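You operate a simulated robot arm through the tools that you are given. There is no shell and no other tool. Be economical: measure what you need, move in short steps, check, and stop when the job is done.

Carry out the task below with a simulated robot arm. There is one attempt and no reset: what you move stays moved.

TASK
Sponge the square slab dry, then roll the clay lump flat on it.
Fine: put the grey sponge and the hand roller back; leave the lumps under the table alone. Set down upright: hand roller. What is to be rubbed or washed off counts as gone when no trace of it is left.

It is judged by the outcome, as a careful person would: the job done as asked, and still so three seconds after it is handed in. It fails if anything else is knocked over, pushed out of place, dropped, spilled or broken.

THE ROBOT
A 7-joint arm with a two-finger gripper, hanging from a carriage that runs on a rail from [-6, -2822] to [0, 58] (x, y) and turns from -4.555 to 7.453 rad about z. Base frame: it is fixed where the carriage stands at the start and does not move with it; the origin is on the floor, on the carriage's upright axis, x ahead of it, y to its left, z up; the surface under the hand at the start is at about z = 720. Lengths are in mm, angles in rad, forces in N, time in s.
With the tool pointing down near the work surface it reaches from about 100 to 380 mm from the robot's upright axis, wherever it stands. Its first joint turns from -2.897 to 2.897 rad. Places, roughly: square slab (31x29x6 cm) [200, 600, 700]. Payload 1.37 kg.
The TCP is the grasp point between the finger pads, 16 mm short of the fingertips. In the tool frame z runs along the fingers and y along their closing line. Largest opening 92 mm; the body of the gripper starts 74 mm behind the TCP.
Orientation is that of the tool frame in the base frame, as a unit quaternion [w, x, y, z]. With the fingers straight down and closing along the base's y, the tool's x points along the base's -x, its y along +y and its z along -z.

THE INTERFACE
- The arm moves only by the tool send_rows. Its argument "steps" is a list of rows, each an object (a shift or turn left out is 0, a gripper value left out holds the last) with "jaw": the finger opening in mm, from 0 to 92; "dp": the shift along the tool's x, y, z in mm, a list of three; "angular": the turn, a rotation vector about the tool's x, y, z in rad, a list of three. In form: [{"jaw": jaw, "dp": [tx, ty, tz], "angular": [rx, ry, rz]}, ...]. A call has 1 to 12 rows; each row shifts and turns the commanded pose from where the row before left it, along the tool's axes as they then stand. A row lasts 0.2 s, in which the tool goes at most 50 mm and 0.15 rad; a call with a longer step from one row to the next is refused whole, and so is a gripper value outside its range. A pose out of reach is approached as far as the arm can. The call stops where the force on the tool passes 40 N (or 10 N more than at its start, if that is more) or the arm is blocked; 0.2 s more then pass. Each finger halts on what it meets, pressing with about 26 N; the grip force reading is that of the motor and also rises with nothing between the fingers. The clock runs only during rows and for 0.2 s after the last one: add rows that do not move to give the fingers time. The reply holds the time, the measured pose of the TCP, the force on the tool along the base axes, the opening and the grip force, in the units named above and with some noise, with the torque about the TCP (base axes, N m) and any sound that the robot's microphone picked up.
- Cameras (640 x 400 px; columns grow to the right, rows downward): "scene" is now at [235.6, 42, 1691.6]; the picture's right is [0.76, -0.65, 0.00], its down [-0.61, -0.71, -0.36] and it looks along [0.24, 0.28, -0.93] (base axes); focal length 214 px, centre (320, 200). "wrist" rides on the gripper at [71, 19, -111] in the tool frame; the picture's right is [-0.26, 0.97, 0.00], its down [-0.78, -0.21, -0.59] and it looks along [-0.57, -0.15, 0.81] (tool axes); focal length 280 px, centre (320, 200). There is no depth. A picture from a camera that has moved, and an enlarged one, comes with that camera's place and axes in the base frame and with its lens.
- camera(camera): a new picture of that camera. The clock stands still meanwhile.
- move_column(by): slides the trunk up (or, below 0, down) by that many mm; the arm and the scene camera ride with it, the base frame stays. It gives what a move gives, with no picture.
- drive_base(legs): drives the robot by 1 to 6 legs, each [ahead, left, turn to the left] in mm, mm and rad, along the robot's own axes; the way and the turn of a leg run together, so that a leg with both is an arc; at most 1500 mm and 3.142 rad a leg. The arm and the cameras ride along, it lands a little off, and it stops where it bumps. It keeps to its track: a leg is cut to what the track allows. It gives what a move gives.
- aim_head(pan, tilt): turns the head with the scene camera to pan (to the left, within 2.705 rad either way) and tilt (down, from -0.506 to 1.204), counted from straight ahead of the robot. It gives what a move gives.
- inspect(camera, box): a new picture of the part [left, top, right, bottom] of that camera's present view, enlarged. The clock stands still meanwhile.
- close_job(): hands the job in; it is judged then, once.

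Work in short steps. Places have to be worked out from the pictures, the camera data and where the tool is seen: move nearer, look again, correct. Check each grasp and each placing, and mend what went wrong. You have 120 turns and 82 pictures in all, those below and enlarged ones among them. Open the gripper and draw the arm clear of the work before you hand the job in, unless the task says otherwise; then end with one line.

The tools are called after "Request:" as a command line: name --argument value ..., lists and objects as JSON in quotes. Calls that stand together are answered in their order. send_rows: Moves the arm, as the interface text tells. Its arguments: {"type":"object","properties":{"steps":{"type":"array"}},"required":["steps"]} The other tools are called the same way: move_column (by) slides the trunk up or down; drive_base (legs) drives the base; aim_head (pan, tilt) turns the head that bears the scene camera; camera (camera) takes a picture; inspect (camera, box) takes an enlarged picture of a part of a camera's view; close_job () hands the job in.

At the start:

```text
t: 0.0
eef_pos: [70.9, 405.4, 1207.8]
tool_rot: [0.0, 0.0, 1.0, 0.0]
wrist_force: [-0.3, 1.1, 0.3]
wrist_torque: [0.01, 0.0, -0.03]
grip_width: 91.9
grip_force: 0.0
trunk travel left (down, up): [-513.0, 147.0]
robot x, y, heading: [2.7, 0.3, -0.004]
head pan, tilt: [0.864, 1.201]
```

scene: 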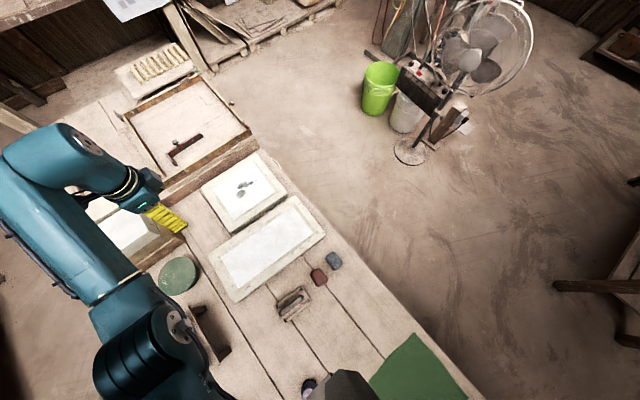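
wrist: 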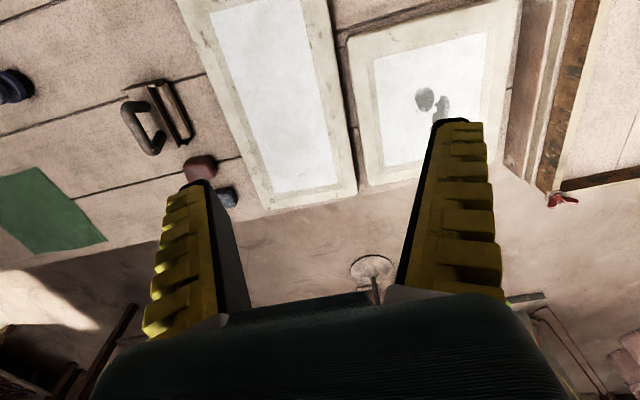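

I'll take enlarged views of the bench to identify the sponge, roller, slab and clay.

Request:
inspect --camera "scene" --box '[190, 140, 350, 240]'

Request:
inspect --camera "scene" --box '[240, 230, 400, 330]'

Request:
inspect --camera "scene" --box '[140, 230, 340, 400]'

```text
4.00 times, centred on (270, 190) of scene
camera zoom: at [235.6, 42.0, 1691.6], right [0.76, -0.65, 0.0], down [-0.61, -0.71, -0.36], along [0.24, 0.28, -0.93], focal length 858 px, centre (520, 240)
```

zoom: 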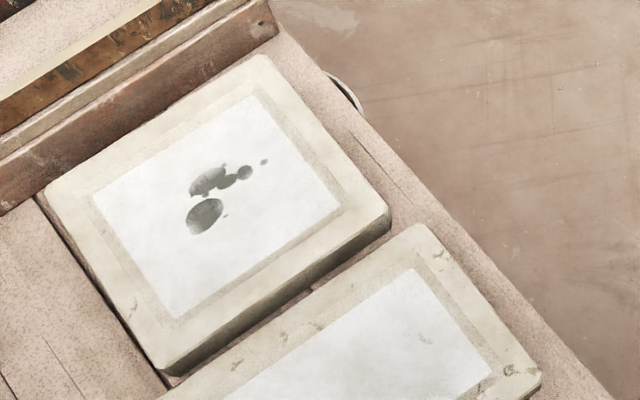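

```text
4.00 times, centred on (320, 280) of scene
camera zoom: at [235.6, 42.0, 1691.6], right [0.76, -0.65, 0.0], down [-0.61, -0.71, -0.36], along [0.24, 0.28, -0.93], focal length 858 px, centre (320, -120)
```

zoom: 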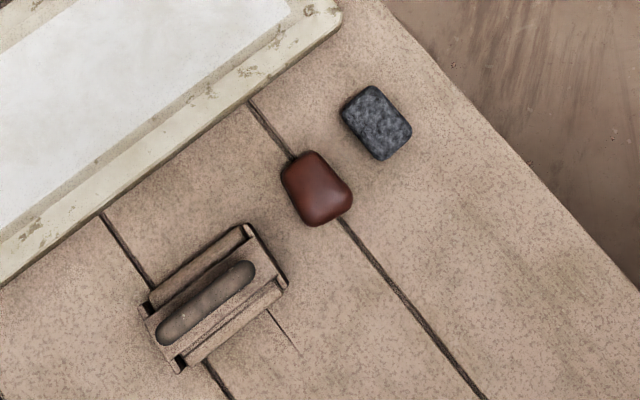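

```text
2.35 times, centred on (240, 315) of scene
camera zoom: at [235.6, 42.0, 1691.6], right [0.76, -0.65, 0.0], down [-0.61, -0.71, -0.36], along [0.24, 0.28, -0.93], focal length 505 px, centre (508, -71)
```

zoom: 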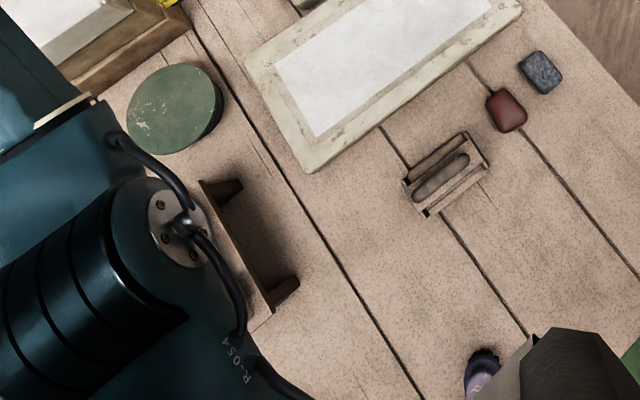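

The grey sponge is near (351,79), the red clay lump (253,68), the roller (92,56), and wet spots are at about (230,615) on the slab. That is far for the stated reach, so I test it first: drive to the rail's end, and lower the trunk part-way.

Request:
drive_base --legs '[[0, 57, 0]]'

Request:
move_column --by -250

Request:
aim_head --pan 1.2 --tilt 0.7

Request:
camera --camera "scene"

Request:
camera --camera "wrist"

```text
t: 0.9
eef_pos: [71.0, 460.1, 1207.5]
tool_rot: [0.0, 0.001, 1.0, 0.0]
wrist_force: [-0.2, -0.1, -0.3]
wrist_torque: [0.01, -0.01, 0.0]
grip_width: 91.8
grip_force: 0.1
trunk travel left (down, up): [-513.0, 147.0]
robot x, y, heading: [1.5, 52.5, -0.0]
head pan, tilt: [0.864, 1.201]
```

```text
t: 3.5
eef_pos: [70.2, 460.5, 957.4]
tool_rot: [-0.001, 0.0, 1.0, 0.0]
wrist_force: [-0.6, 0.0, -0.4]
wrist_torque: [-0.01, -0.03, 0.0]
grip_width: 91.8
grip_force: 0.1
trunk travel left (down, up): [-263.0, 397.0]
robot x, y, heading: [-1.3, 55.8, -0.001]
head pan, tilt: [0.864, 1.201]
```

```text
t: 4.5
eef_pos: [71.5, 459.5, 957.7]
tool_rot: [0.001, 0.001, 1.0, 0.001]
wrist_force: [0.5, 0.7, 0.6]
wrist_torque: [-0.01, -0.02, -0.01]
grip_width: 92.0
grip_force: 0.1
trunk travel left (down, up): [-263.0, 397.0]
robot x, y, heading: [1.2, 57.0, -0.0]
head pan, tilt: [1.201, 0.7]
```

```text
76 pictures are left
camera scene: at [230.2, 133.9, 1477.5], right [0.93, -0.36, 0.0], down [-0.23, -0.6, -0.76], along [0.28, 0.71, -0.64], focal length 214 px, centre (320, 200)
```

scene: 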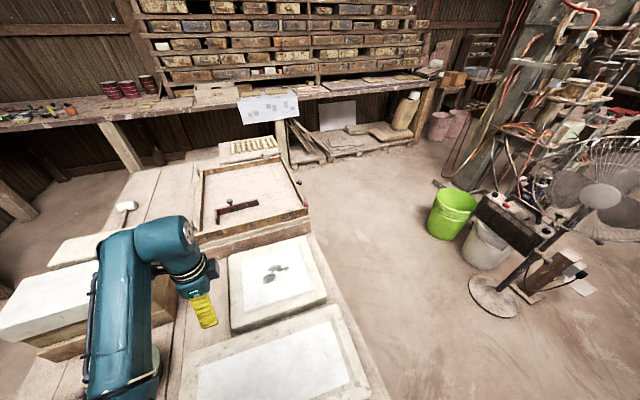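

```text
75 pictures are left
camera wrist: at [0.3, 480.3, 1067.3], right [0.26, 0.96, 0.0], down [0.78, -0.21, 0.59], along [0.57, -0.15, -0.81], focal length 280 px, centre (320, 200)
```

wrist: 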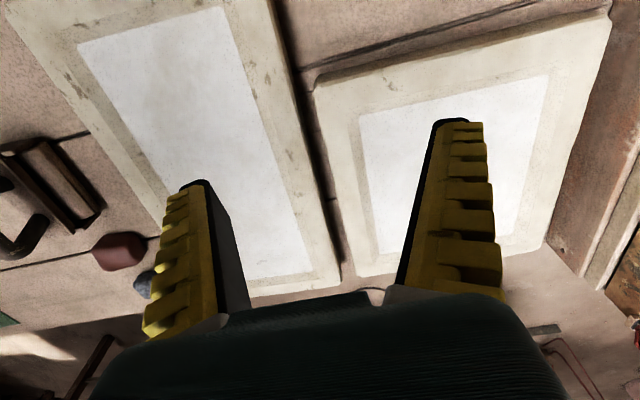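

Try the reach: move toward above the wet patch at the current height.

Request:
send_rows --steps '[{"dp": [-30, 30, 0]}, {"dp": [-30, 30, 0]}, {"dp": [-30, 30, 0]}, {"dp": [-30, 30, 0]}, {"dp": [-30, 30, 0]}, {"dp": [-10, 10, 0]}, {"dp": [0, 0, 0]}]'

```text
t: 6.1
eef_pos: [230.3, 622.0, 957.5]
tool_rot: [0.0, 0.001, 1.0, 0.002]
wrist_force: [-1.0, 0.1, -0.3]
wrist_torque: [-0.03, 0.05, 0.02]
grip_width: 91.7
grip_force: 0.1
trunk travel left (down, up): [-263.0, 397.0]
robot x, y, heading: [1.5, 57.4, -0.004]
head pan, tilt: [1.201, 0.7]
```

The slab is reachable with the trunk down. Now go back and look at the sponge, clay and roller with the wrist camera.

Request:
send_rows --steps '[{"dp": [3, -44, 0]}, {"dp": [3, -44, 0]}, {"dp": [3, -44, 0]}, {"dp": [3, -44, 0]}, {"dp": [3, -44, 0]}, {"dp": [3, -44, 0]}, {"dp": [3, -44, 0]}, {"dp": [3, -44, 0]}, {"dp": [3, -44, 0]}, {"dp": [3, -44, 0]}, {"dp": [0, -44, 0]}, {"dp": [0, -20, 0]}]'

Request:
camera --camera "wrist"

Request:
aim_head --pan 0.3 --tilt 1.2

Request:
camera --camera "scene"

```text
t: 8.7
eef_pos: [221.1, 136.1, 899.4]
tool_rot: [0.0, 0.0, 1.0, -0.001]
wrist_force: [0.2, 0.3, -0.8]
wrist_torque: [0.02, -0.01, -0.02]
grip_width: 92.0
grip_force: 0.1
out of reach, approached as far as the arm can: row 6, 7, 8, 9, 11, 12
trunk travel left (down, up): [-263.0, 397.0]
robot x, y, heading: [1.0, 53.4, -0.002]
head pan, tilt: [1.201, 0.7]
```

```text
74 pictures are left
camera wrist: at [148.5, 154.6, 1009.4], right [0.26, 0.97, 0.0], down [0.78, -0.21, 0.59], along [0.57, -0.15, -0.81], focal length 280 px, centre (320, 200)
```

wrist: 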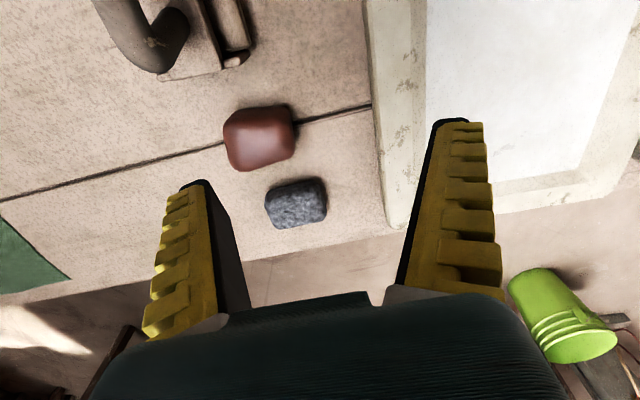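

```text
t: 9.9
eef_pos: [219.2, 135.9, 900.4]
tool_rot: [0.0, 0.0, 1.0, 0.0]
wrist_force: [-0.1, -0.4, -0.3]
wrist_torque: [0.0, -0.02, -0.02]
grip_width: 91.7
grip_force: 0.1
trunk travel left (down, up): [-263.0, 397.0]
robot x, y, heading: [2.3, 56.9, -0.001]
head pan, tilt: [0.3, 1.201]
```

```text
73 pictures are left
camera scene: at [252.8, 71.3, 1441.6], right [0.3, -0.95, 0.0], down [-0.89, -0.28, -0.36], along [0.35, 0.11, -0.93], focal length 214 px, centre (320, 200)
```

scene: 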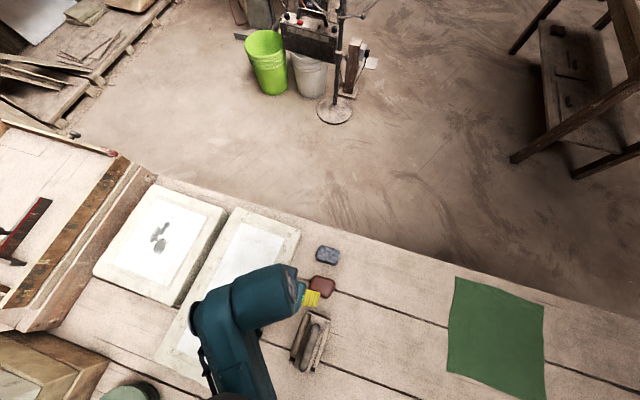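

Sponge ≈ (351,73), long side along y, 50 mm across x. I raise the trunk for this nearer region and turn the tool 90° so that the fingers close along x.

Request:
move_column --by 130

Request:
send_rows --steps '[{"angular": [0, 0, 0.1428]}, {"angular": [0, 0, 0.1428]}, {"angular": [0, 0, 0.1428]}, {"angular": [0, 0, 0.1428]}, {"angular": [0, 0, 0.1428]}, {"angular": [0, 0, 0.1428]}, {"angular": [0, 0, 0.1428]}, {"angular": [0, 0, 0.1428]}, {"angular": [0, 0, 0.1428]}, {"angular": [0, 0, 0.1428]}, {"angular": [0, 0, 0.1428]}, {"dp": [0, 0, 0]}]'

```text
t: 11.4
eef_pos: [219.4, 134.9, 1030.5]
tool_rot: [0.002, -0.001, 1.0, 0.0]
wrist_force: [0.4, -0.2, -0.1]
wrist_torque: [-0.03, 0.0, -0.04]
grip_width: 92.0
grip_force: 0.0
trunk travel left (down, up): [-393.0, 267.0]
robot x, y, heading: [-1.2, 58.4, -0.002]
head pan, tilt: [0.3, 1.201]
```

```text
t: 14.0
eef_pos: [220.3, 135.5, 1029.1]
tool_rot: [0.001, 0.708, 0.706, 0.001]
wrist_force: [0.3, 0.7, 0.4]
wrist_torque: [0.0, -0.01, 0.03]
grip_width: 91.9
grip_force: 0.1
trunk travel left (down, up): [-393.0, 267.0]
robot x, y, heading: [3.8, 56.4, -0.002]
head pan, tilt: [0.3, 1.201]
```

Fingers now close along x. I move over the sponge and look.

Request:
send_rows --steps '[{"dp": [-10, 30, 20]}, {"dp": [-10, 30, 30]}, {"dp": [-10, 30, 35]}, {"dp": [-10, 30, 35]}, {"dp": [-5, 11, 35]}, {"dp": [0, 0, 15]}, {"dp": [0, 0, 0]}]'

Request:
camera --camera "wrist"

```text
t: 15.6
eef_pos: [351.3, 89.9, 860.4]
tool_rot: [0.001, 0.707, 0.707, 0.001]
wrist_force: [0.0, 0.6, 0.5]
wrist_torque: [0.02, 0.01, 0.0]
grip_width: 91.7
grip_force: 0.0
trunk travel left (down, up): [-393.0, 267.0]
robot x, y, heading: [3.3, 54.8, -0.002]
head pan, tilt: [0.3, 1.201]
```

```text
72 pictures are left
camera wrist: at [370.0, 161.7, 970.9], right [0.97, -0.26, 0.0], down [-0.21, -0.78, 0.59], along [-0.15, -0.57, -0.81], focal length 280 px, centre (320, 200)
```

wrist: 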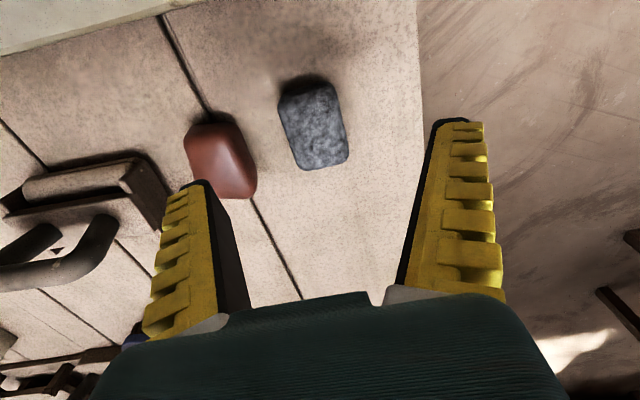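

Sponge centre judged at (341,68). I align over it, narrow to 82 mm and descend partway.

Request:
send_rows --steps '[{"jaw": 84, "dp": [-21, -10, 20]}, {"dp": [0, 0, 40]}, {"dp": [0, 0, 40]}, {"dp": [0, 0, 0]}]'

Request:
camera --camera "wrist"

```text
t: 16.6
eef_pos: [342.0, 69.4, 760.3]
tool_rot: [0.002, 0.707, 0.707, 0.001]
wrist_force: [0.9, 0.7, 0.6]
wrist_torque: [0.0, 0.03, 0.0]
grip_width: 84.9
grip_force: 1.1
trunk travel left (down, up): [-393.0, 267.0]
robot x, y, heading: [-0.7, 55.2, 0.003]
head pan, tilt: [0.3, 1.201]
```

```text
71 pictures are left
camera wrist: at [361.2, 140.9, 870.8], right [0.97, -0.26, 0.0], down [-0.21, -0.78, 0.59], along [-0.15, -0.57, -0.81], focal length 280 px, centre (320, 200)
```

wrist: 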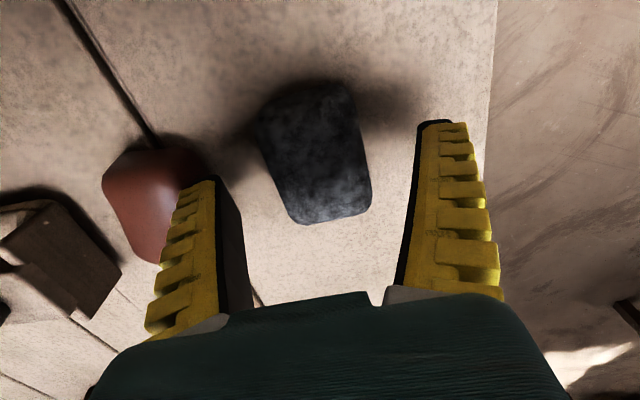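

Triangulation puts the sponge top near z≈700, centre (338,65). I descend gradually with the fingers astride it.

Request:
send_rows --steps '[{"dp": [-4, -3, 25]}, {"dp": [0, 0, 20]}, {"dp": [0, 0, 12]}, {"dp": [0, 0, 8]}, {"dp": [0, 0, 0]}]'

Request:
camera --camera "wrist"

```text
t: 17.3
eef_pos: [349.1, 66.3, 728.3]
tool_rot: [0.008, 0.706, 0.708, 0.006]
wrist_force: [-13.7, -2.1, 35.8]
wrist_torque: [0.0, 0.48, -0.11]
grip_width: 82.9
grip_force: 27.9
trunk travel left (down, up): [-393.0, 267.0]
robot x, y, heading: [-1.3, 53.9, 0.003]
head pan, tilt: [0.3, 1.201]
stopped in row 3: the force on the tool passed its limit at 88 N (the readings are from after the stop); the commanded pose is now the measured one
```

```text
70 pictures are left
camera wrist: at [365.8, 137.1, 839.0], right [0.97, -0.26, 0.02], down [-0.22, -0.78, 0.59], along [-0.14, -0.57, -0.81], focal length 280 px, centre (320, 200)
```

wrist: 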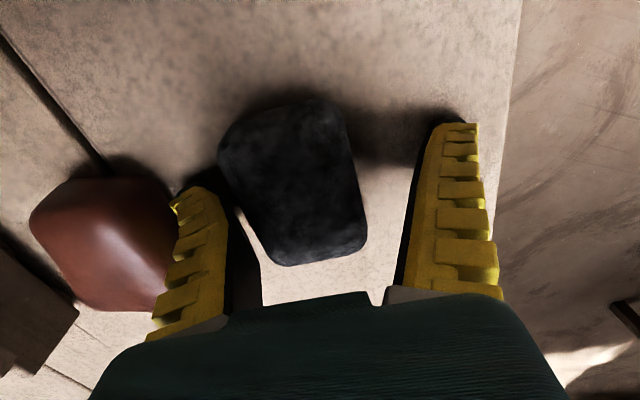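

The fingertips met the bench: so the table is at z≈712 and the sponge top about 737, centre ≈(341,75). I lift 10 mm, re-centre and close.

Request:
send_rows --steps '[{"dp": [0, 0, -10]}, {"dp": [9, -8, 0]}, {"jaw": 30}, {"jaw": 30}, {"jaw": 30}, {"jaw": 30}, {"jaw": 30}]'

Request:
camera --camera "wrist"

```text
t: 18.9
eef_pos: [335.8, 76.7, 736.7]
tool_rot: [0.005, 0.707, 0.708, 0.003]
wrist_force: [-20.1, 0.2, 27.6]
wrist_torque: [0.0, 1.22, -0.03]
grip_width: 46.1
grip_force: 26.2
trunk travel left (down, up): [-393.0, 267.0]
robot x, y, heading: [0.4, 53.5, 0.004]
head pan, tilt: [0.3, 1.201]
```

```text
69 pictures are left
camera wrist: at [354.1, 147.5, 845.8], right [0.97, -0.26, 0.01], down [-0.22, -0.78, 0.59], along [-0.14, -0.57, -0.81], focal length 280 px, centre (320, 200)
```

wrist: 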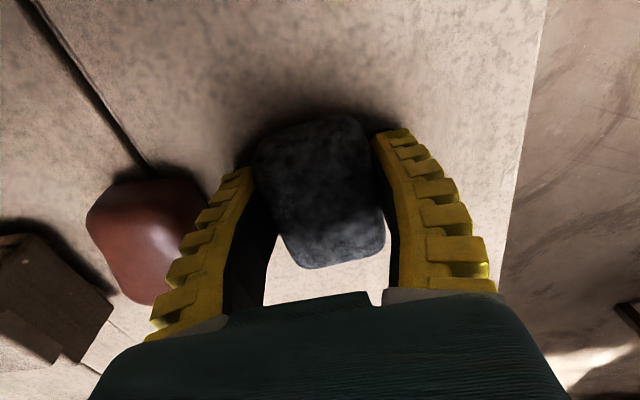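

Closed on the sponge at 46 mm. I lift and check.

Request:
send_rows --steps '[{"dp": [0, 0, -10]}, {"dp": [0, 0, -20]}, {"dp": [0, 0, -40]}, {"dp": [0, 0, -40]}, {"dp": [0, 0, 0]}]'

Request:
camera --camera "wrist"

```text
t: 20.1
eef_pos: [335.9, 78.0, 844.1]
tool_rot: [0.007, 0.706, 0.708, 0.005]
wrist_force: [0.6, 0.4, -0.1]
wrist_torque: [-0.03, -0.02, -0.01]
grip_width: 46.2
grip_force: 25.9
trunk travel left (down, up): [-393.0, 267.0]
robot x, y, heading: [1.8, 52.5, -0.002]
head pan, tilt: [0.3, 1.201]
```

```text
68 pictures are left
camera wrist: at [354.3, 149.2, 955.9], right [0.97, -0.26, 0.02], down [-0.22, -0.78, 0.59], along [-0.14, -0.57, -0.81], focal length 280 px, centre (320, 200)
```

wrist: 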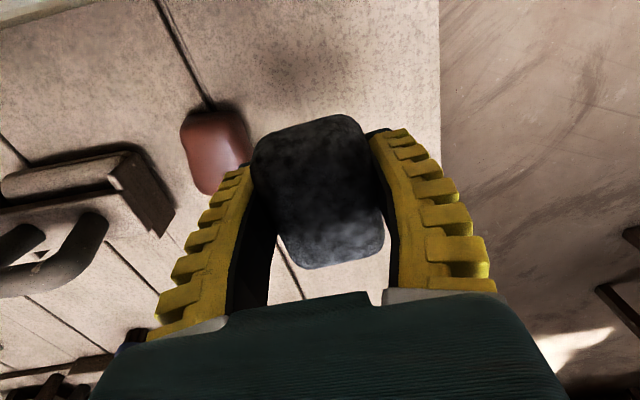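

Sponge is held. I go high, travel to above the slab, then bring the trunk down.

Request:
send_rows --steps '[{"dp": [0, 0, -44]}, {"dp": [0, 0, -44]}, {"dp": [0, 0, -44]}, {"dp": [0, 0, -44]}, {"dp": [0, 0, -44]}, {"dp": [0, 0, -40]}, {"dp": [0, 0, 0]}]'

Request:
send_rows --steps '[{"dp": [43, -9, 0]}, {"dp": [43, -9, 0]}, {"dp": [43, -9, 0]}, {"dp": [43, -9, 0]}, {"dp": [43, -9, 0]}, {"dp": [43, -9, 0]}, {"dp": [43, -9, 0]}, {"dp": [43, -9, 0]}, {"dp": [43, -9, 0]}, {"dp": [43, -9, 0]}, {"dp": [43, -9, 0]}, {"dp": [43, -9, 0]}]'

Request:
aim_head --pan 1.2 --tilt 0.9

```text
t: 21.7
eef_pos: [351.3, 76.2, 1054.6]
tool_rot: [0.008, 0.706, 0.708, 0.006]
wrist_force: [0.7, 0.1, -0.1]
wrist_torque: [0.02, 0.02, -0.03]
grip_width: 45.7
grip_force: 26.3
out of reach, approached as far as the arm can: row 5, 6
trunk travel left (down, up): [-393.0, 267.0]
robot x, y, heading: [2.8, 58.5, -0.001]
head pan, tilt: [0.3, 1.201]
```

```text
t: 24.3
eef_pos: [241.4, 592.5, 1048.7]
tool_rot: [0.007, 0.706, 0.708, 0.005]
wrist_force: [-0.3, -0.2, -1.3]
wrist_torque: [0.03, 0.0, 0.04]
grip_width: 45.9
grip_force: 25.5
trunk travel left (down, up): [-393.0, 267.0]
robot x, y, heading: [-1.0, 55.8, -0.003]
head pan, tilt: [0.3, 1.201]
```

```text
t: 25.5
eef_pos: [241.7, 591.0, 1049.4]
tool_rot: [0.007, 0.706, 0.708, 0.006]
wrist_force: [0.8, 0.7, -0.2]
wrist_torque: [-0.02, 0.0, -0.02]
grip_width: 46.1
grip_force: 25.6
trunk travel left (down, up): [-393.0, 267.0]
robot x, y, heading: [-3.1, 56.4, -0.001]
head pan, tilt: [1.201, 0.901]
```

Lower the trunk by 200 so that the sponge hangs above the slab, then look.

Request:
move_column --by -200

Request:
camera --camera "scene"

Request:
camera --camera "wrist"

```text
t: 27.6
eef_pos: [242.0, 592.7, 849.0]
tool_rot: [0.006, 0.706, 0.708, 0.007]
wrist_force: [0.6, -0.2, -0.5]
wrist_torque: [0.03, -0.04, 0.03]
grip_width: 45.9
grip_force: 26.2
trunk travel left (down, up): [-193.0, 467.0]
robot x, y, heading: [0.1, 57.7, -0.001]
head pan, tilt: [1.201, 0.901]
```

```text
67 pictures are left
camera scene: at [226.7, 125.1, 1391.4], right [0.93, -0.36, 0.0], down [-0.28, -0.73, -0.62], along [0.22, 0.58, -0.78], focal length 214 px, centre (320, 200)
```

scene: 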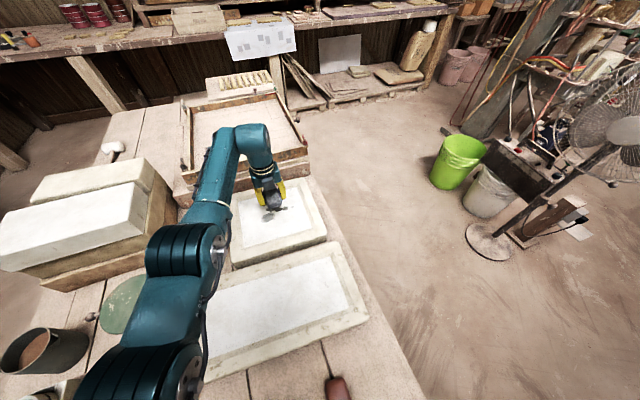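

```text
66 pictures are left
camera wrist: at [259.5, 663.4, 960.1], right [0.97, -0.26, 0.02], down [-0.22, -0.78, 0.59], along [-0.14, -0.57, -0.81], focal length 280 px, centre (320, 200)
```

wrist: 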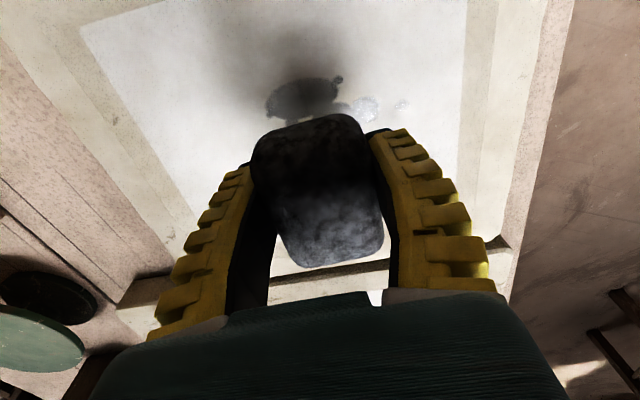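

Wet marks span about x 190–312, y 560–635 on the slab. I descend gently to feel for the surface.

Request:
send_rows --steps '[{"dp": [-2, 0, 25]}, {"dp": [0, 0, 15]}, {"dp": [0, 0, 4]}, {"dp": [0, 0, 4]}, {"dp": [0, 0, 0]}]'

```text
t: 28.8
eef_pos: [242.0, 590.3, 801.5]
tool_rot: [0.006, 0.706, 0.708, 0.006]
wrist_force: [-0.6, 0.5, -1.1]
wrist_torque: [-0.01, -0.02, -0.01]
grip_width: 46.0
grip_force: 26.3
trunk travel left (down, up): [-193.0, 467.0]
robot x, y, heading: [-0.7, 55.2, -0.002]
head pan, tilt: [1.201, 0.901]
```

No contact yet at 801; continue in 3 mm steps.

Request:
send_rows --steps '[{"dp": [0, 0, 3]}, {"dp": [0, 0, 3]}, {"dp": [0, 0, 2]}, {"dp": [0, 0, 0]}]'

```text
t: 29.8
eef_pos: [241.5, 589.9, 795.0]
tool_rot: [0.006, 0.707, 0.707, 0.006]
wrist_force: [-0.2, -1.2, -0.1]
wrist_torque: [0.02, -0.01, 0.0]
grip_width: 46.1
grip_force: 26.5
trunk travel left (down, up): [-193.0, 467.0]
robot x, y, heading: [1.9, 54.9, 0.001]
head pan, tilt: [1.201, 0.901]
```

Request:
send_rows --steps '[{"dp": [0, 0, 2]}, {"dp": [0, 0, 2]}, {"dp": [0, 0, 2]}, {"dp": [0, 0, 2]}, {"dp": [0, 0, 2]}, {"dp": [0, 0, 2]}, {"dp": [0, 0, 0]}]'

Request:
camera --camera "wrist"

```text
t: 31.4
eef_pos: [243.0, 590.4, 783.0]
tool_rot: [0.005, 0.706, 0.708, 0.007]
wrist_force: [-2.8, -5.1, 14.2]
wrist_torque: [-0.02, 0.5, 0.18]
grip_width: 45.8
grip_force: 25.7
trunk travel left (down, up): [-193.0, 467.0]
robot x, y, heading: [1.5, 53.9, 0.003]
head pan, tilt: [1.201, 0.901]
```

```text
65 pictures are left
camera wrist: at [260.6, 661.2, 893.9], right [0.97, -0.26, 0.02], down [-0.22, -0.78, 0.58], along [-0.14, -0.57, -0.81], focal length 280 px, centre (320, 200)
```

wrist: 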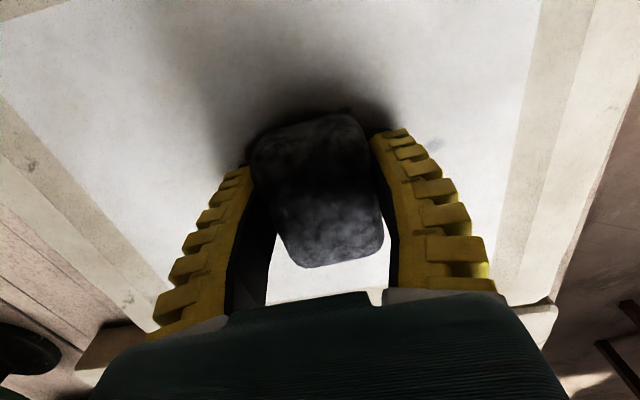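

Contact at about 14 N: slab top ≈760. Now sweep across the wet area in a serpentine.

Request:
send_rows --steps '[{"dp": [0, -22, 0]}, {"dp": [0, -22, 0]}, {"dp": [0, -20, 0]}, {"dp": [0, 25, 0]}, {"dp": [0, 25, 0]}, {"dp": [0, 25, 0]}, {"dp": [0, 25, 0]}, {"dp": [0, 25, 0]}, {"dp": [0, 20, 0]}, {"dp": [20, 0, 0]}, {"dp": [15, 0, 0]}, {"dp": [0, -25, 0]}]'

```text
t: 32.5
eef_pos: [204.2, 594.1, 784.1]
tool_rot: [0.002, 0.704, 0.71, 0.007]
wrist_force: [4.0, -0.2, 6.4]
wrist_torque: [-0.04, 0.19, 0.0]
grip_width: 46.0
grip_force: 25.8
trunk travel left (down, up): [-193.0, 467.0]
robot x, y, heading: [-2.6, 53.7, 0.001]
head pan, tilt: [1.201, 0.901]
stopped in row 5: the force on the tool passed its limit at 48 N (the readings are from after the stop); the commanded pose is now the measured one
```

The friction tripped the limit; pressing is now lighter (6 N). I continue with shorter strokes.

Request:
send_rows --steps '[{"dp": [0, 12, 0]}, {"dp": [0, 12, 0]}, {"dp": [0, 12, 0]}, {"dp": [0, 12, 0]}, {"dp": [0, 12, 0]}, {"dp": [0, 12, 0]}, {"dp": [0, 12, 0]}, {"dp": [0, 12, 0]}, {"dp": [0, 12, 0]}, {"dp": [0, 12, 0]}]'

Request:
camera --camera "wrist"

```text
t: 34.7
eef_pos: [294.2, 572.6, 788.4]
tool_rot: [0.002, 0.704, 0.71, 0.005]
wrist_force: [-0.2, -0.1, -0.6]
wrist_torque: [-0.01, -0.02, -0.01]
grip_width: 46.0
grip_force: 26.4
out of reach, approached as far as the arm can: row 5, 6, 7, 9, 10
trunk travel left (down, up): [-193.0, 467.0]
robot x, y, heading: [-0.0, 55.1, -0.003]
head pan, tilt: [1.201, 0.901]
```

```text
64 pictures are left
camera wrist: at [312.3, 642.6, 898.9], right [0.97, -0.25, 0.01], down [-0.21, -0.78, 0.58], along [-0.14, -0.57, -0.81], focal length 280 px, centre (320, 200)
```

wrist: 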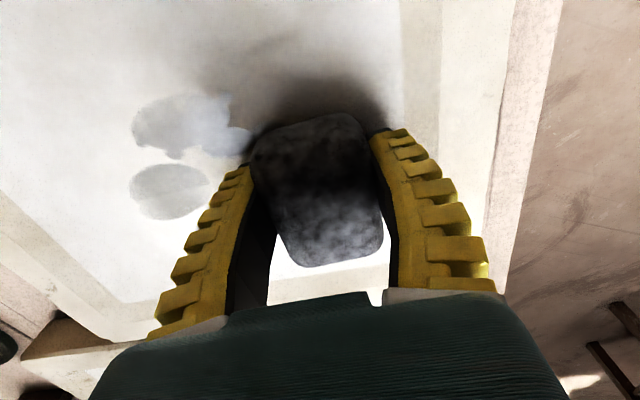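

The wet marks are already paler; but the outer reach is limited. I lift, lower the trunk by 100, and re-approach.

Request:
send_rows --steps '[{"dp": [0, -10, -30]}, {"dp": [8, -10, -40]}, {"dp": [8, -10, -40]}, {"dp": [0, 0, 0]}]'

Request:
move_column --by -100

Request:
camera --camera "wrist"

```text
t: 35.7
eef_pos: [262.1, 588.2, 898.4]
tool_rot: [0.002, 0.704, 0.71, 0.004]
wrist_force: [0.1, 0.8, -0.9]
wrist_torque: [-0.04, 0.0, 0.0]
grip_width: 45.9
grip_force: 25.8
trunk travel left (down, up): [-193.0, 467.0]
robot x, y, heading: [0.6, 51.9, -0.001]
head pan, tilt: [1.201, 0.901]
```

```text
t: 37.0
eef_pos: [263.6, 587.7, 798.8]
tool_rot: [0.003, 0.705, 0.71, 0.005]
wrist_force: [0.0, 0.5, 0.5]
wrist_torque: [-0.04, 0.01, 0.01]
grip_width: 45.7
grip_force: 25.7
trunk travel left (down, up): [-93.0, 567.0]
robot x, y, heading: [-1.0, 51.1, 0.001]
head pan, tilt: [1.201, 0.901]
```

```text
63 pictures are left
camera wrist: at [281.1, 659.2, 908.5], right [0.97, -0.25, 0.01], down [-0.21, -0.78, 0.58], along [-0.14, -0.57, -0.81], focal length 280 px, centre (320, 200)
```

wrist: 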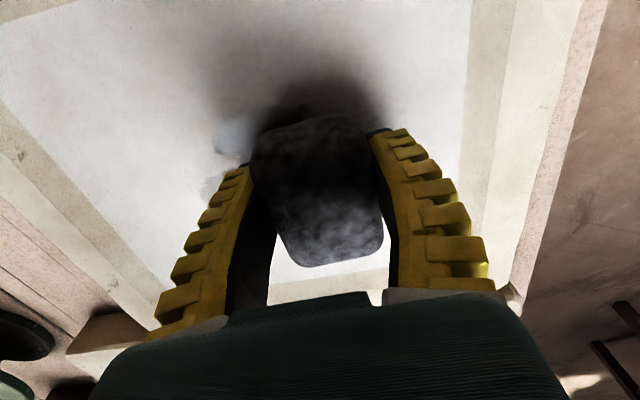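

Marks at about (232,610), (203,573) and (250–305,597). I go to x=185,y=592, press lightly and stroke toward +x.

Request:
send_rows --steps '[{"dp": [2, -39, 0]}, {"dp": [2, -39, 0]}, {"dp": [0, 0, 8]}, {"dp": [0, 0, 4]}, {"dp": [0, 0, 2]}, {"dp": [0, 0, 2]}, {"dp": [0, 0, 0]}]'

```text
t: 38.6
eef_pos: [186.1, 591.8, 782.9]
tool_rot: [0.002, 0.704, 0.711, 0.006]
wrist_force: [-3.2, -4.9, 13.6]
wrist_torque: [-0.11, 0.4, 0.09]
grip_width: 45.6
grip_force: 26.2
trunk travel left (down, up): [-93.0, 567.0]
robot x, y, heading: [0.8, 53.1, -0.002]
head pan, tilt: [1.201, 0.901]
```

Request:
send_rows --steps '[{"dp": [0, 12, 0]}, {"dp": [0, 12, 0]}, {"dp": [0, 12, 0]}, {"dp": [0, 12, 0]}, {"dp": [0, 12, 0]}, {"dp": [0, 12, 0]}, {"dp": [0, 12, 0]}, {"dp": [0, 12, 0]}, {"dp": [0, 12, 0]}, {"dp": [0, 12, 0]}, {"dp": [0, 10, 0]}, {"dp": [0, 0, 0]}]'

Request:
send_rows --steps '[{"dp": [10, 0, 0]}, {"dp": [10, 0, 0]}, {"dp": [0, -14, 0]}, {"dp": [0, -14, 0]}, {"dp": [0, -14, 0]}, {"dp": [0, -14, 0]}, {"dp": [0, -14, 0]}, {"dp": [0, -14, 0]}, {"dp": [0, -14, 0]}, {"dp": [0, -14, 0]}, {"dp": [0, -14, 0]}, {"dp": [0, -10, 0]}]'

Request:
send_rows --steps '[{"dp": [-12, 0, 0]}, {"dp": [-12, 0, 0]}, {"dp": [-12, 0, 0]}, {"dp": [-6, 0, 0]}, {"dp": [0, 13, 0]}, {"dp": [0, 13, 0]}, {"dp": [0, 13, 0]}, {"dp": [0, 13, 0]}, {"dp": [0, 13, 0]}, {"dp": [0, 13, 0]}, {"dp": [0, 13, 0]}, {"dp": [0, 13, 0]}]'

```text
t: 41.2
eef_pos: [293.3, 595.6, 782.9]
tool_rot: [0.001, 0.704, 0.71, 0.007]
wrist_force: [-2.9, 4.2, 20.3]
wrist_torque: [0.03, 0.65, -0.27]
grip_width: 46.0
grip_force: 26.0
out of reach, approached as far as the arm can: row 10, 11
trunk travel left (down, up): [-93.0, 567.0]
robot x, y, heading: [0.5, 53.1, -0.001]
head pan, tilt: [1.201, 0.901]
```

```text
t: 43.8
eef_pos: [170.1, 630.3, 782.5]
tool_rot: [0.003, 0.704, 0.71, 0.008]
wrist_force: [12.3, -5.1, 33.7]
wrist_torque: [-0.18, 0.38, 0.09]
grip_width: 50.8
grip_force: 25.6
out of reach, approached as far as the arm can: row 1, 2, 5, 6, 7, 8, 9, 10, 11, 12
trunk travel left (down, up): [-93.0, 567.0]
robot x, y, heading: [-3.0, 57.5, 0.005]
head pan, tilt: [1.201, 0.901]
```

```text
t: 44.5
eef_pos: [170.3, 630.9, 783.7]
tool_rot: [-0.003, 0.702, 0.712, 0.01]
wrist_force: [-1.4, 0.7, 11.8]
wrist_torque: [-0.09, 0.4, -0.05]
grip_width: 46.1
grip_force: 26.3
out of reach, approached as far as the arm can: row 1, 2, 3
trunk travel left (down, up): [-93.0, 567.0]
robot x, y, heading: [3.4, 54.4, 0.003]
head pan, tilt: [1.201, 0.901]
stopped in row 3: the force on the tool passed its limit at 46 N (the readings are from after the stop); the commanded pose is now the measured one
```

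I lift and look at the sponge and the slab.

Request:
send_rows --steps '[{"dp": [0, 0, -15]}, {"dp": [-10, -20, -30]}, {"dp": [-20, -40, -30]}, {"dp": [0, 0, 0]}]'

Request:
camera --camera "wrist"

Request:
inspect --camera "scene" --box '[200, 140, 360, 280]'

```text
refused: row 3 steps farther than a row can; nothing moved
```

```text
62 pictures are left
camera wrist: at [187.8, 700.1, 894.7], right [0.97, -0.25, 0.01], down [-0.21, -0.79, 0.57], along [-0.14, -0.56, -0.82], focal length 280 px, centre (320, 200)
```

wrist: 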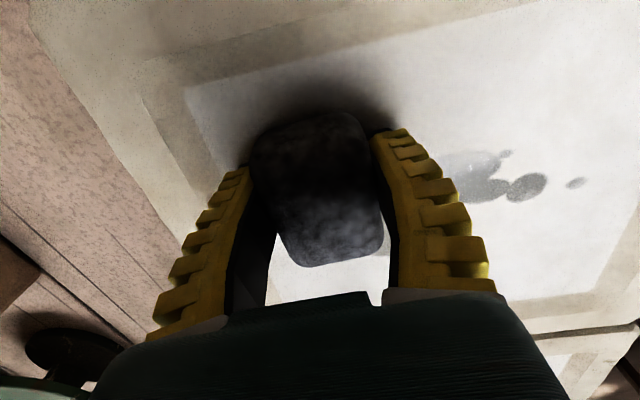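

```text
2.86 times, centred on (280, 210) of scene
camera zoom: at [226.6, 126.0, 1290.8], right [0.93, -0.36, 0.0], down [-0.28, -0.73, -0.62], along [0.22, 0.58, -0.78], focal length 613 px, centre (434, 171)
```

zoom: 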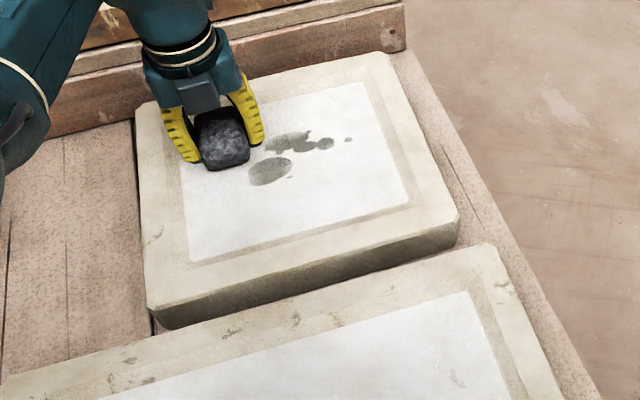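

Marks remain, at about (207,585), (237,620), (274,604), (300,599). The torque suggests that the sponge is touching only on its -x side; I lift and look at how it hangs.

Request:
send_rows --steps '[{"dp": [0, 0, -15]}, {"dp": [-10, 0, -30]}, {"dp": [-20, 0, -30]}, {"dp": [0, 0, 0]}]'

Request:
inspect --camera "scene" --box '[220, 120, 300, 190]'

```text
t: 45.5
eef_pos: [179.0, 625.8, 855.8]
tool_rot: [0.0, 0.703, 0.711, 0.006]
wrist_force: [0.0, -0.5, -0.8]
wrist_torque: [0.0, 0.01, 0.03]
grip_width: 46.2
grip_force: 26.0
out of reach, approached as far as the arm can: row 2, 3
trunk travel left (down, up): [-93.0, 567.0]
robot x, y, heading: [0.8, 53.4, 0.003]
head pan, tilt: [1.201, 0.901]
```

```text
5.71 times, centred on (260, 155) of scene
camera zoom: at [226.5, 125.4, 1291.4], right [0.93, -0.36, 0.0], down [-0.28, -0.73, -0.62], along [0.22, 0.58, -0.78], focal length 1226 px, centre (663, 457)
```

zoom: 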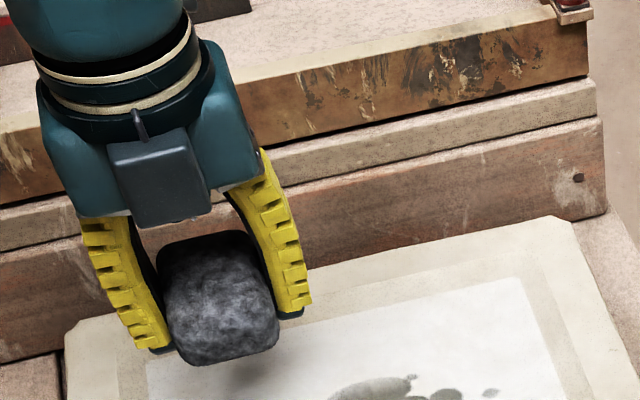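

It hangs roughly level. I'll lower the trunk by another 85 for more reach (raising the tool first), then rub repeatedly with a small levelling tilt.

Request:
send_rows --steps '[{"dp": [-10, 5, -30]}, {"dp": [-10, 5, -40]}, {"dp": [-10, 5, 0]}, {"dp": [0, 0, 0]}]'

Request:
move_column --by -85

```text
t: 46.5
eef_pos: [195.5, 610.9, 919.9]
tool_rot: [0.004, 0.7, 0.714, 0.0]
wrist_force: [-0.1, 0.0, -0.1]
wrist_torque: [0.02, 0.04, 0.0]
grip_width: 46.2
grip_force: 26.2
out of reach, approached as far as the arm can: row 1, 2, 3
trunk travel left (down, up): [-93.0, 567.0]
robot x, y, heading: [0.6, 56.5, 0.004]
head pan, tilt: [1.201, 0.901]
```

```text
t: 47.7
eef_pos: [199.0, 609.7, 833.8]
tool_rot: [0.004, 0.703, 0.712, -0.001]
wrist_force: [0.1, -0.2, -0.7]
wrist_torque: [-0.01, -0.05, 0.0]
grip_width: 45.7
grip_force: 26.2
trunk travel left (down, up): [-8.0, 652.0]
robot x, y, heading: [-1.2, 53.5, 0.005]
head pan, tilt: [1.201, 0.901]
```

Readings show the best reach is with the trunk about -390, so I bring it back up by 115.

Request:
move_column --by 115

Request:
send_rows --steps '[{"dp": [-4, -4, 30]}, {"dp": [-4, -4, 40]}, {"dp": [-4, -4, 40]}, {"dp": [-3, -3, 40], "angular": [0.04, 0, 0]}, {"dp": [0, 0, 8]}, {"dp": [0, 0, 4]}, {"dp": [0, 0, 0]}]'

```text
t: 49.1
eef_pos: [200.5, 609.6, 949.5]
tool_rot: [0.004, 0.703, 0.711, 0.0]
wrist_force: [0.6, -1.3, -0.9]
wrist_torque: [0.04, -0.02, 0.0]
grip_width: 46.3
grip_force: 26.2
trunk travel left (down, up): [-123.0, 537.0]
robot x, y, heading: [-1.0, 55.9, -0.002]
head pan, tilt: [1.201, 0.901]
```

```text
t: 50.8
eef_pos: [191.3, 618.0, 798.0]
tool_rot: [-0.014, 0.703, 0.711, -0.008]
wrist_force: [-0.6, 0.3, 0.0]
wrist_torque: [-0.01, 0.01, 0.01]
grip_width: 45.8
grip_force: 25.7
out of reach, approached as far as the arm can: row 1, 2, 3
trunk travel left (down, up): [-123.0, 537.0]
robot x, y, heading: [2.0, 55.8, -0.003]
head pan, tilt: [1.201, 0.901]
```

Request:
send_rows --steps '[{"dp": [-10, 0, 4]}, {"dp": [-10, 0, 4]}, {"dp": [0, 0, 2]}, {"dp": [0, 0, 2]}, {"dp": [0, 0, 2]}, {"dp": [0, 0, 0]}]'

```text
t: 52.1
eef_pos: [198.2, 614.4, 784.5]
tool_rot: [-0.015, 0.703, 0.711, -0.006]
wrist_force: [-2.4, -4.5, 15.8]
wrist_torque: [-0.23, -0.44, -0.21]
grip_width: 46.0
grip_force: 25.6
out of reach, approached as far as the arm can: row 1, 2
trunk travel left (down, up): [-123.0, 537.0]
robot x, y, heading: [0.5, 58.0, 0.001]
head pan, tilt: [1.201, 0.901]
```

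Contact is now on the other side, so half that tilt is level. I set it, and rub strokes at y≈590.

Request:
send_rows --steps '[{"dp": [-10, -10, 0], "angular": [-0.02, 0, 0]}, {"dp": [-10, -10, 0]}, {"dp": [0, 12, 0]}, {"dp": [0, 12, 0]}, {"dp": [0, 12, 0]}, {"dp": [0, 12, 0]}, {"dp": [0, 12, 0]}, {"dp": [0, 12, 0]}, {"dp": [0, 12, 0]}, {"dp": [0, 12, 0]}, {"dp": [0, 10, 0]}, {"dp": [0, 0, 0]}]'

Request:
inspect --camera "scene" --box '[210, 120, 350, 230]'

```text
t: 52.9
eef_pos: [194.4, 617.3, 783.0]
tool_rot: [-0.008, 0.703, 0.711, 0.002]
wrist_force: [0.5, -5.4, 9.9]
wrist_torque: [-0.29, -0.29, -0.12]
grip_width: 46.0
grip_force: 26.3
out of reach, approached as far as the arm can: row 1, 2
trunk travel left (down, up): [-123.0, 537.0]
robot x, y, heading: [0.5, 54.3, 0.003]
head pan, tilt: [1.201, 0.901]
stopped in row 3: the force on the tool passed its limit at 43 N (the readings are from after the stop); the commanded pose is now the measured one
```

```text
3.64 times, centred on (280, 175) of scene
camera zoom: at [226.9, 125.1, 1321.1], right [0.93, -0.36, 0.0], down [-0.28, -0.73, -0.62], along [0.22, 0.58, -0.78], focal length 780 px, centre (466, 291)
```

zoom: 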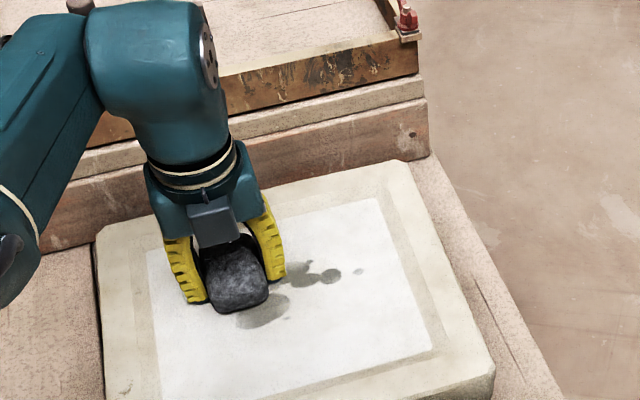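

Reach solutions get poor near the limit. I lift, draw inward to y≈575 and re-approach.

Request:
send_rows --steps '[{"dp": [0, 0, -12]}, {"dp": [-15, 0, -12]}, {"dp": [-15, 0, 0]}, {"dp": [-10, 0, 0]}, {"dp": [0, 0, 0]}]'

```text
t: 54.1
eef_pos: [204.3, 612.9, 802.0]
tool_rot: [-0.009, 0.703, 0.711, -0.001]
wrist_force: [0.3, 0.6, 0.1]
wrist_torque: [-0.02, 0.0, 0.04]
grip_width: 45.7
grip_force: 26.0
out of reach, approached as far as the arm can: row 2, 3, 4
trunk travel left (down, up): [-123.0, 537.0]
robot x, y, heading: [3.2, 54.9, 0.001]
head pan, tilt: [1.201, 0.901]
```

Request:
send_rows --steps '[{"dp": [0, 0, -20], "angular": [0, 0, -0.1]}, {"dp": [0, 0, -20], "angular": [0, 0, -0.1]}, {"dp": [-15, 0, 0], "angular": [0, 0, -0.1]}, {"dp": [-20, 0, 0]}, {"dp": [-20, 0, 0]}, {"dp": [-20, 0, 0]}, {"dp": [0, 0, 0]}]'

```text
t: 55.7
eef_pos: [251.4, 596.2, 839.0]
tool_rot: [-0.008, 0.59, 0.808, 0.001]
wrist_force: [-0.5, 0.1, 0.3]
wrist_torque: [-0.02, 0.01, -0.02]
grip_width: 45.9
grip_force: 26.0
out of reach, approached as far as the arm can: row 2, 3, 4, 5, 6
trunk travel left (down, up): [-123.0, 537.0]
robot x, y, heading: [-0.8, 54.6, 0.001]
head pan, tilt: [1.201, 0.901]
```

Request:
send_rows --steps '[{"dp": [-34, -31, 0]}, {"dp": [-34, -31, 0]}, {"dp": [0, 0, 0]}]'

Request:
camera --camera "scene"

```text
t: 56.5
eef_pos: [251.9, 596.6, 838.5]
tool_rot: [-0.008, 0.589, 0.808, 0.001]
wrist_force: [0.1, 0.5, 0.1]
wrist_torque: [-0.02, 0.01, -0.01]
grip_width: 46.0
grip_force: 25.4
out of reach, approached as far as the arm can: row 1, 2
trunk travel left (down, up): [-123.0, 537.0]
robot x, y, heading: [-5.3, 52.2, 0.005]
head pan, tilt: [1.201, 0.901]
```

```text
58 pictures are left
camera scene: at [226.5, 125.4, 1321.4], right [0.93, -0.36, 0.0], down [-0.28, -0.73, -0.62], along [0.22, 0.58, -0.78], focal length 214 px, centre (320, 200)
```

scene: 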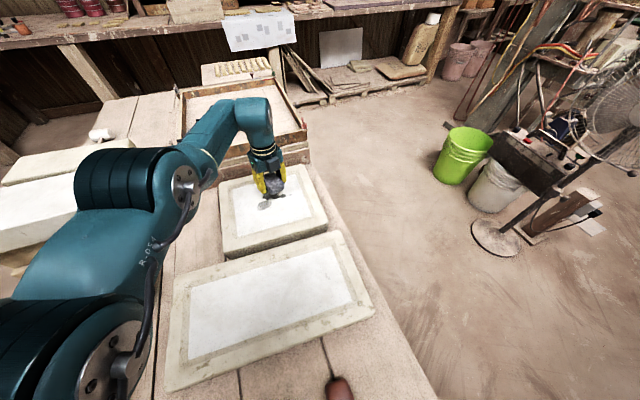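

The arm is stuck in an awkward configuration. I try a different yaw of the tool to free it.

Request:
send_rows --steps '[{"angular": [0, 0, -0.14]}, {"angular": [0, 0, -0.14]}, {"angular": [0, 0, -0.14]}, {"angular": [0, 0, -0.14]}, {"angular": [0, 0, -0.14]}, {"angular": [0, 0, -0.14]}, {"dp": [0, 0, 0]}, {"dp": [0, -20, 0]}, {"dp": [0, -20, 0]}, {"dp": [0, 0, 0]}]'

```text
t: 58.7
eef_pos: [250.9, 597.3, 837.3]
tool_rot: [-0.006, 0.208, 0.978, 0.005]
wrist_force: [0.2, -0.6, 0.6]
wrist_torque: [0.0, 0.01, 0.02]
grip_width: 45.8
grip_force: 26.0
out of reach, approached as far as the arm can: row 8, 9
trunk travel left (down, up): [-123.0, 537.0]
robot x, y, heading: [0.4, 57.2, 0.003]
head pan, tilt: [1.201, 0.901]
```

Request:
send_rows --steps '[{"dp": [0, 0, -25]}, {"dp": [0, 0, -25]}, {"dp": [0, 0, 0]}]'

Request:
send_rows --steps '[{"dp": [0, -20, -10]}, {"dp": [0, -20, -10]}, {"dp": [0, 0, 0]}]'

```text
t: 59.5
eef_pos: [251.9, 596.6, 889.3]
tool_rot: [-0.007, 0.209, 0.978, 0.005]
wrist_force: [-0.6, 0.3, -0.3]
wrist_torque: [-0.01, 0.02, -0.02]
grip_width: 46.0
grip_force: 25.9
trunk travel left (down, up): [-123.0, 537.0]
robot x, y, heading: [-0.1, 55.5, -0.004]
head pan, tilt: [1.201, 0.901]
```

```text
t: 60.3
eef_pos: [251.7, 595.2, 907.4]
tool_rot: [-0.008, 0.208, 0.978, 0.004]
wrist_force: [-0.3, 0.4, -0.2]
wrist_torque: [-0.04, -0.02, -0.01]
grip_width: 46.1
grip_force: 26.1
out of reach, approached as far as the arm can: row 1, 2
trunk travel left (down, up): [-123.0, 537.0]
robot x, y, heading: [3.5, 56.0, 0.003]
head pan, tilt: [1.201, 0.901]
```

Request:
move_column --by 240

Request:
send_rows --steps '[{"dp": [0, 0, 40]}, {"dp": [0, 0, 40]}, {"dp": [0, 0, 40]}, {"dp": [0, 0, 40]}, {"dp": [0, 0, 40]}, {"dp": [0, 0, 0]}, {"dp": [0, -20, 10]}, {"dp": [0, -20, 10]}, {"dp": [0, -20, 10]}, {"dp": [0, 0, 0]}]'

```text
t: 62.8
eef_pos: [252.9, 594.8, 1147.1]
tool_rot: [-0.007, 0.209, 0.978, 0.004]
wrist_force: [0.9, -0.9, -0.9]
wrist_torque: [0.02, 0.01, -0.01]
grip_width: 45.7
grip_force: 25.7
trunk travel left (down, up): [-363.0, 297.0]
robot x, y, heading: [-0.6, 54.0, 0.008]
head pan, tilt: [1.201, 0.901]
```

```text
t: 65.0
eef_pos: [220.5, 535.1, 917.0]
tool_rot: [-0.007, 0.209, 0.978, 0.004]
wrist_force: [0.1, -0.1, -0.8]
wrist_torque: [0.03, 0.01, 0.01]
grip_width: 45.7
grip_force: 26.1
out of reach, approached as far as the arm can: row 5
trunk travel left (down, up): [-363.0, 297.0]
robot x, y, heading: [2.2, 52.7, -0.002]
head pan, tilt: [1.201, 0.901]
```

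Freed. I rotate the tool back, then set trunk around -290, where the arm has been well-behaved.

Request:
send_rows --steps '[{"dp": [0, 0, -15], "angular": [0, 0, 0.142]}, {"dp": [0, 0, -15], "angular": [0, 0, 0.142]}, {"angular": [0, 0, 0.142]}, {"angular": [0, 0, 0.142]}, {"angular": [0, 0, 0.142]}, {"angular": [0, 0, 0.142]}, {"angular": [0, 0, 0.142]}, {"angular": [0, 0, 0.142]}, {"dp": [0, 0, 0]}]'

Request:
move_column --by -140

Request:
inspect --camera "scene" --box '[200, 130, 360, 240]'

```text
t: 67.0
eef_pos: [221.7, 536.0, 947.6]
tool_rot: [-0.009, 0.703, 0.711, -0.001]
wrist_force: [-0.5, -0.1, 0.3]
wrist_torque: [-0.01, 0.02, -0.01]
grip_width: 45.8
grip_force: 25.7
trunk travel left (down, up): [-363.0, 297.0]
robot x, y, heading: [-0.4, 56.3, -0.0]
head pan, tilt: [1.201, 0.901]
```

```text
t: 68.7
eef_pos: [222.6, 537.0, 807.2]
tool_rot: [-0.008, 0.702, 0.712, 0.0]
wrist_force: [0.6, 0.4, -0.3]
wrist_torque: [0.0, -0.01, 0.0]
grip_width: 45.7
grip_force: 25.9
trunk travel left (down, up): [-223.0, 437.0]
robot x, y, heading: [-0.2, 56.6, 0.003]
head pan, tilt: [1.201, 0.901]
```

```text
3.64 times, centred on (280, 185) of scene
camera zoom: at [226.6, 125.4, 1421.4], right [0.93, -0.36, 0.0], down [-0.28, -0.73, -0.62], along [0.22, 0.58, -0.78], focal length 780 px, centre (466, 254)
```

zoom: 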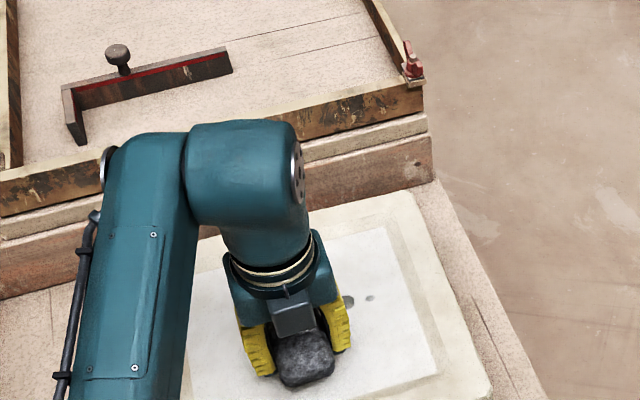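

Now over (190,580): press and feel the levelness.

Request:
send_rows --steps '[{"dp": [20, -16, 5]}, {"dp": [22, -16, 5]}, {"dp": [0, 0, 6]}, {"dp": [0, 0, 4]}, {"dp": [0, 0, 3]}, {"dp": [0, 0, 0]}]'

```text
t: 70.0
eef_pos: [188.0, 578.1, 786.0]
tool_rot: [-0.008, 0.703, 0.712, -0.001]
wrist_force: [-1.1, -0.1, -0.1]
wrist_torque: [-0.01, -0.03, -0.02]
grip_width: 45.7
grip_force: 26.1
trunk travel left (down, up): [-223.0, 437.0]
robot x, y, heading: [-1.4, 53.4, -0.001]
head pan, tilt: [1.201, 0.901]
```

Request:
send_rows --steps '[{"dp": [0, 0, 2]}, {"dp": [0, 0, 1.5]}, {"dp": [0, 0, 0]}, {"dp": [0, 10, 0]}, {"dp": [0, 10, 0]}, {"dp": [0, 10, 0]}, {"dp": [0, 10, 0]}, {"dp": [0, 10, 0]}, {"dp": [0, 10, 0]}, {"dp": [0, 10, 0]}, {"dp": [0, 10, 0]}, {"dp": [0, 0, 0]}]'

```text
t: 72.7
eef_pos: [268.6, 578.2, 784.0]
tool_rot: [-0.008, 0.702, 0.712, 0.001]
wrist_force: [-2.2, 4.5, 11.5]
wrist_torque: [-0.15, -0.31, 0.07]
grip_width: 46.1
grip_force: 26.1
out of reach, approached as far as the arm can: row 11
trunk travel left (down, up): [-223.0, 437.0]
robot x, y, heading: [-3.1, 54.4, -0.001]
head pan, tilt: [1.201, 0.901]
```

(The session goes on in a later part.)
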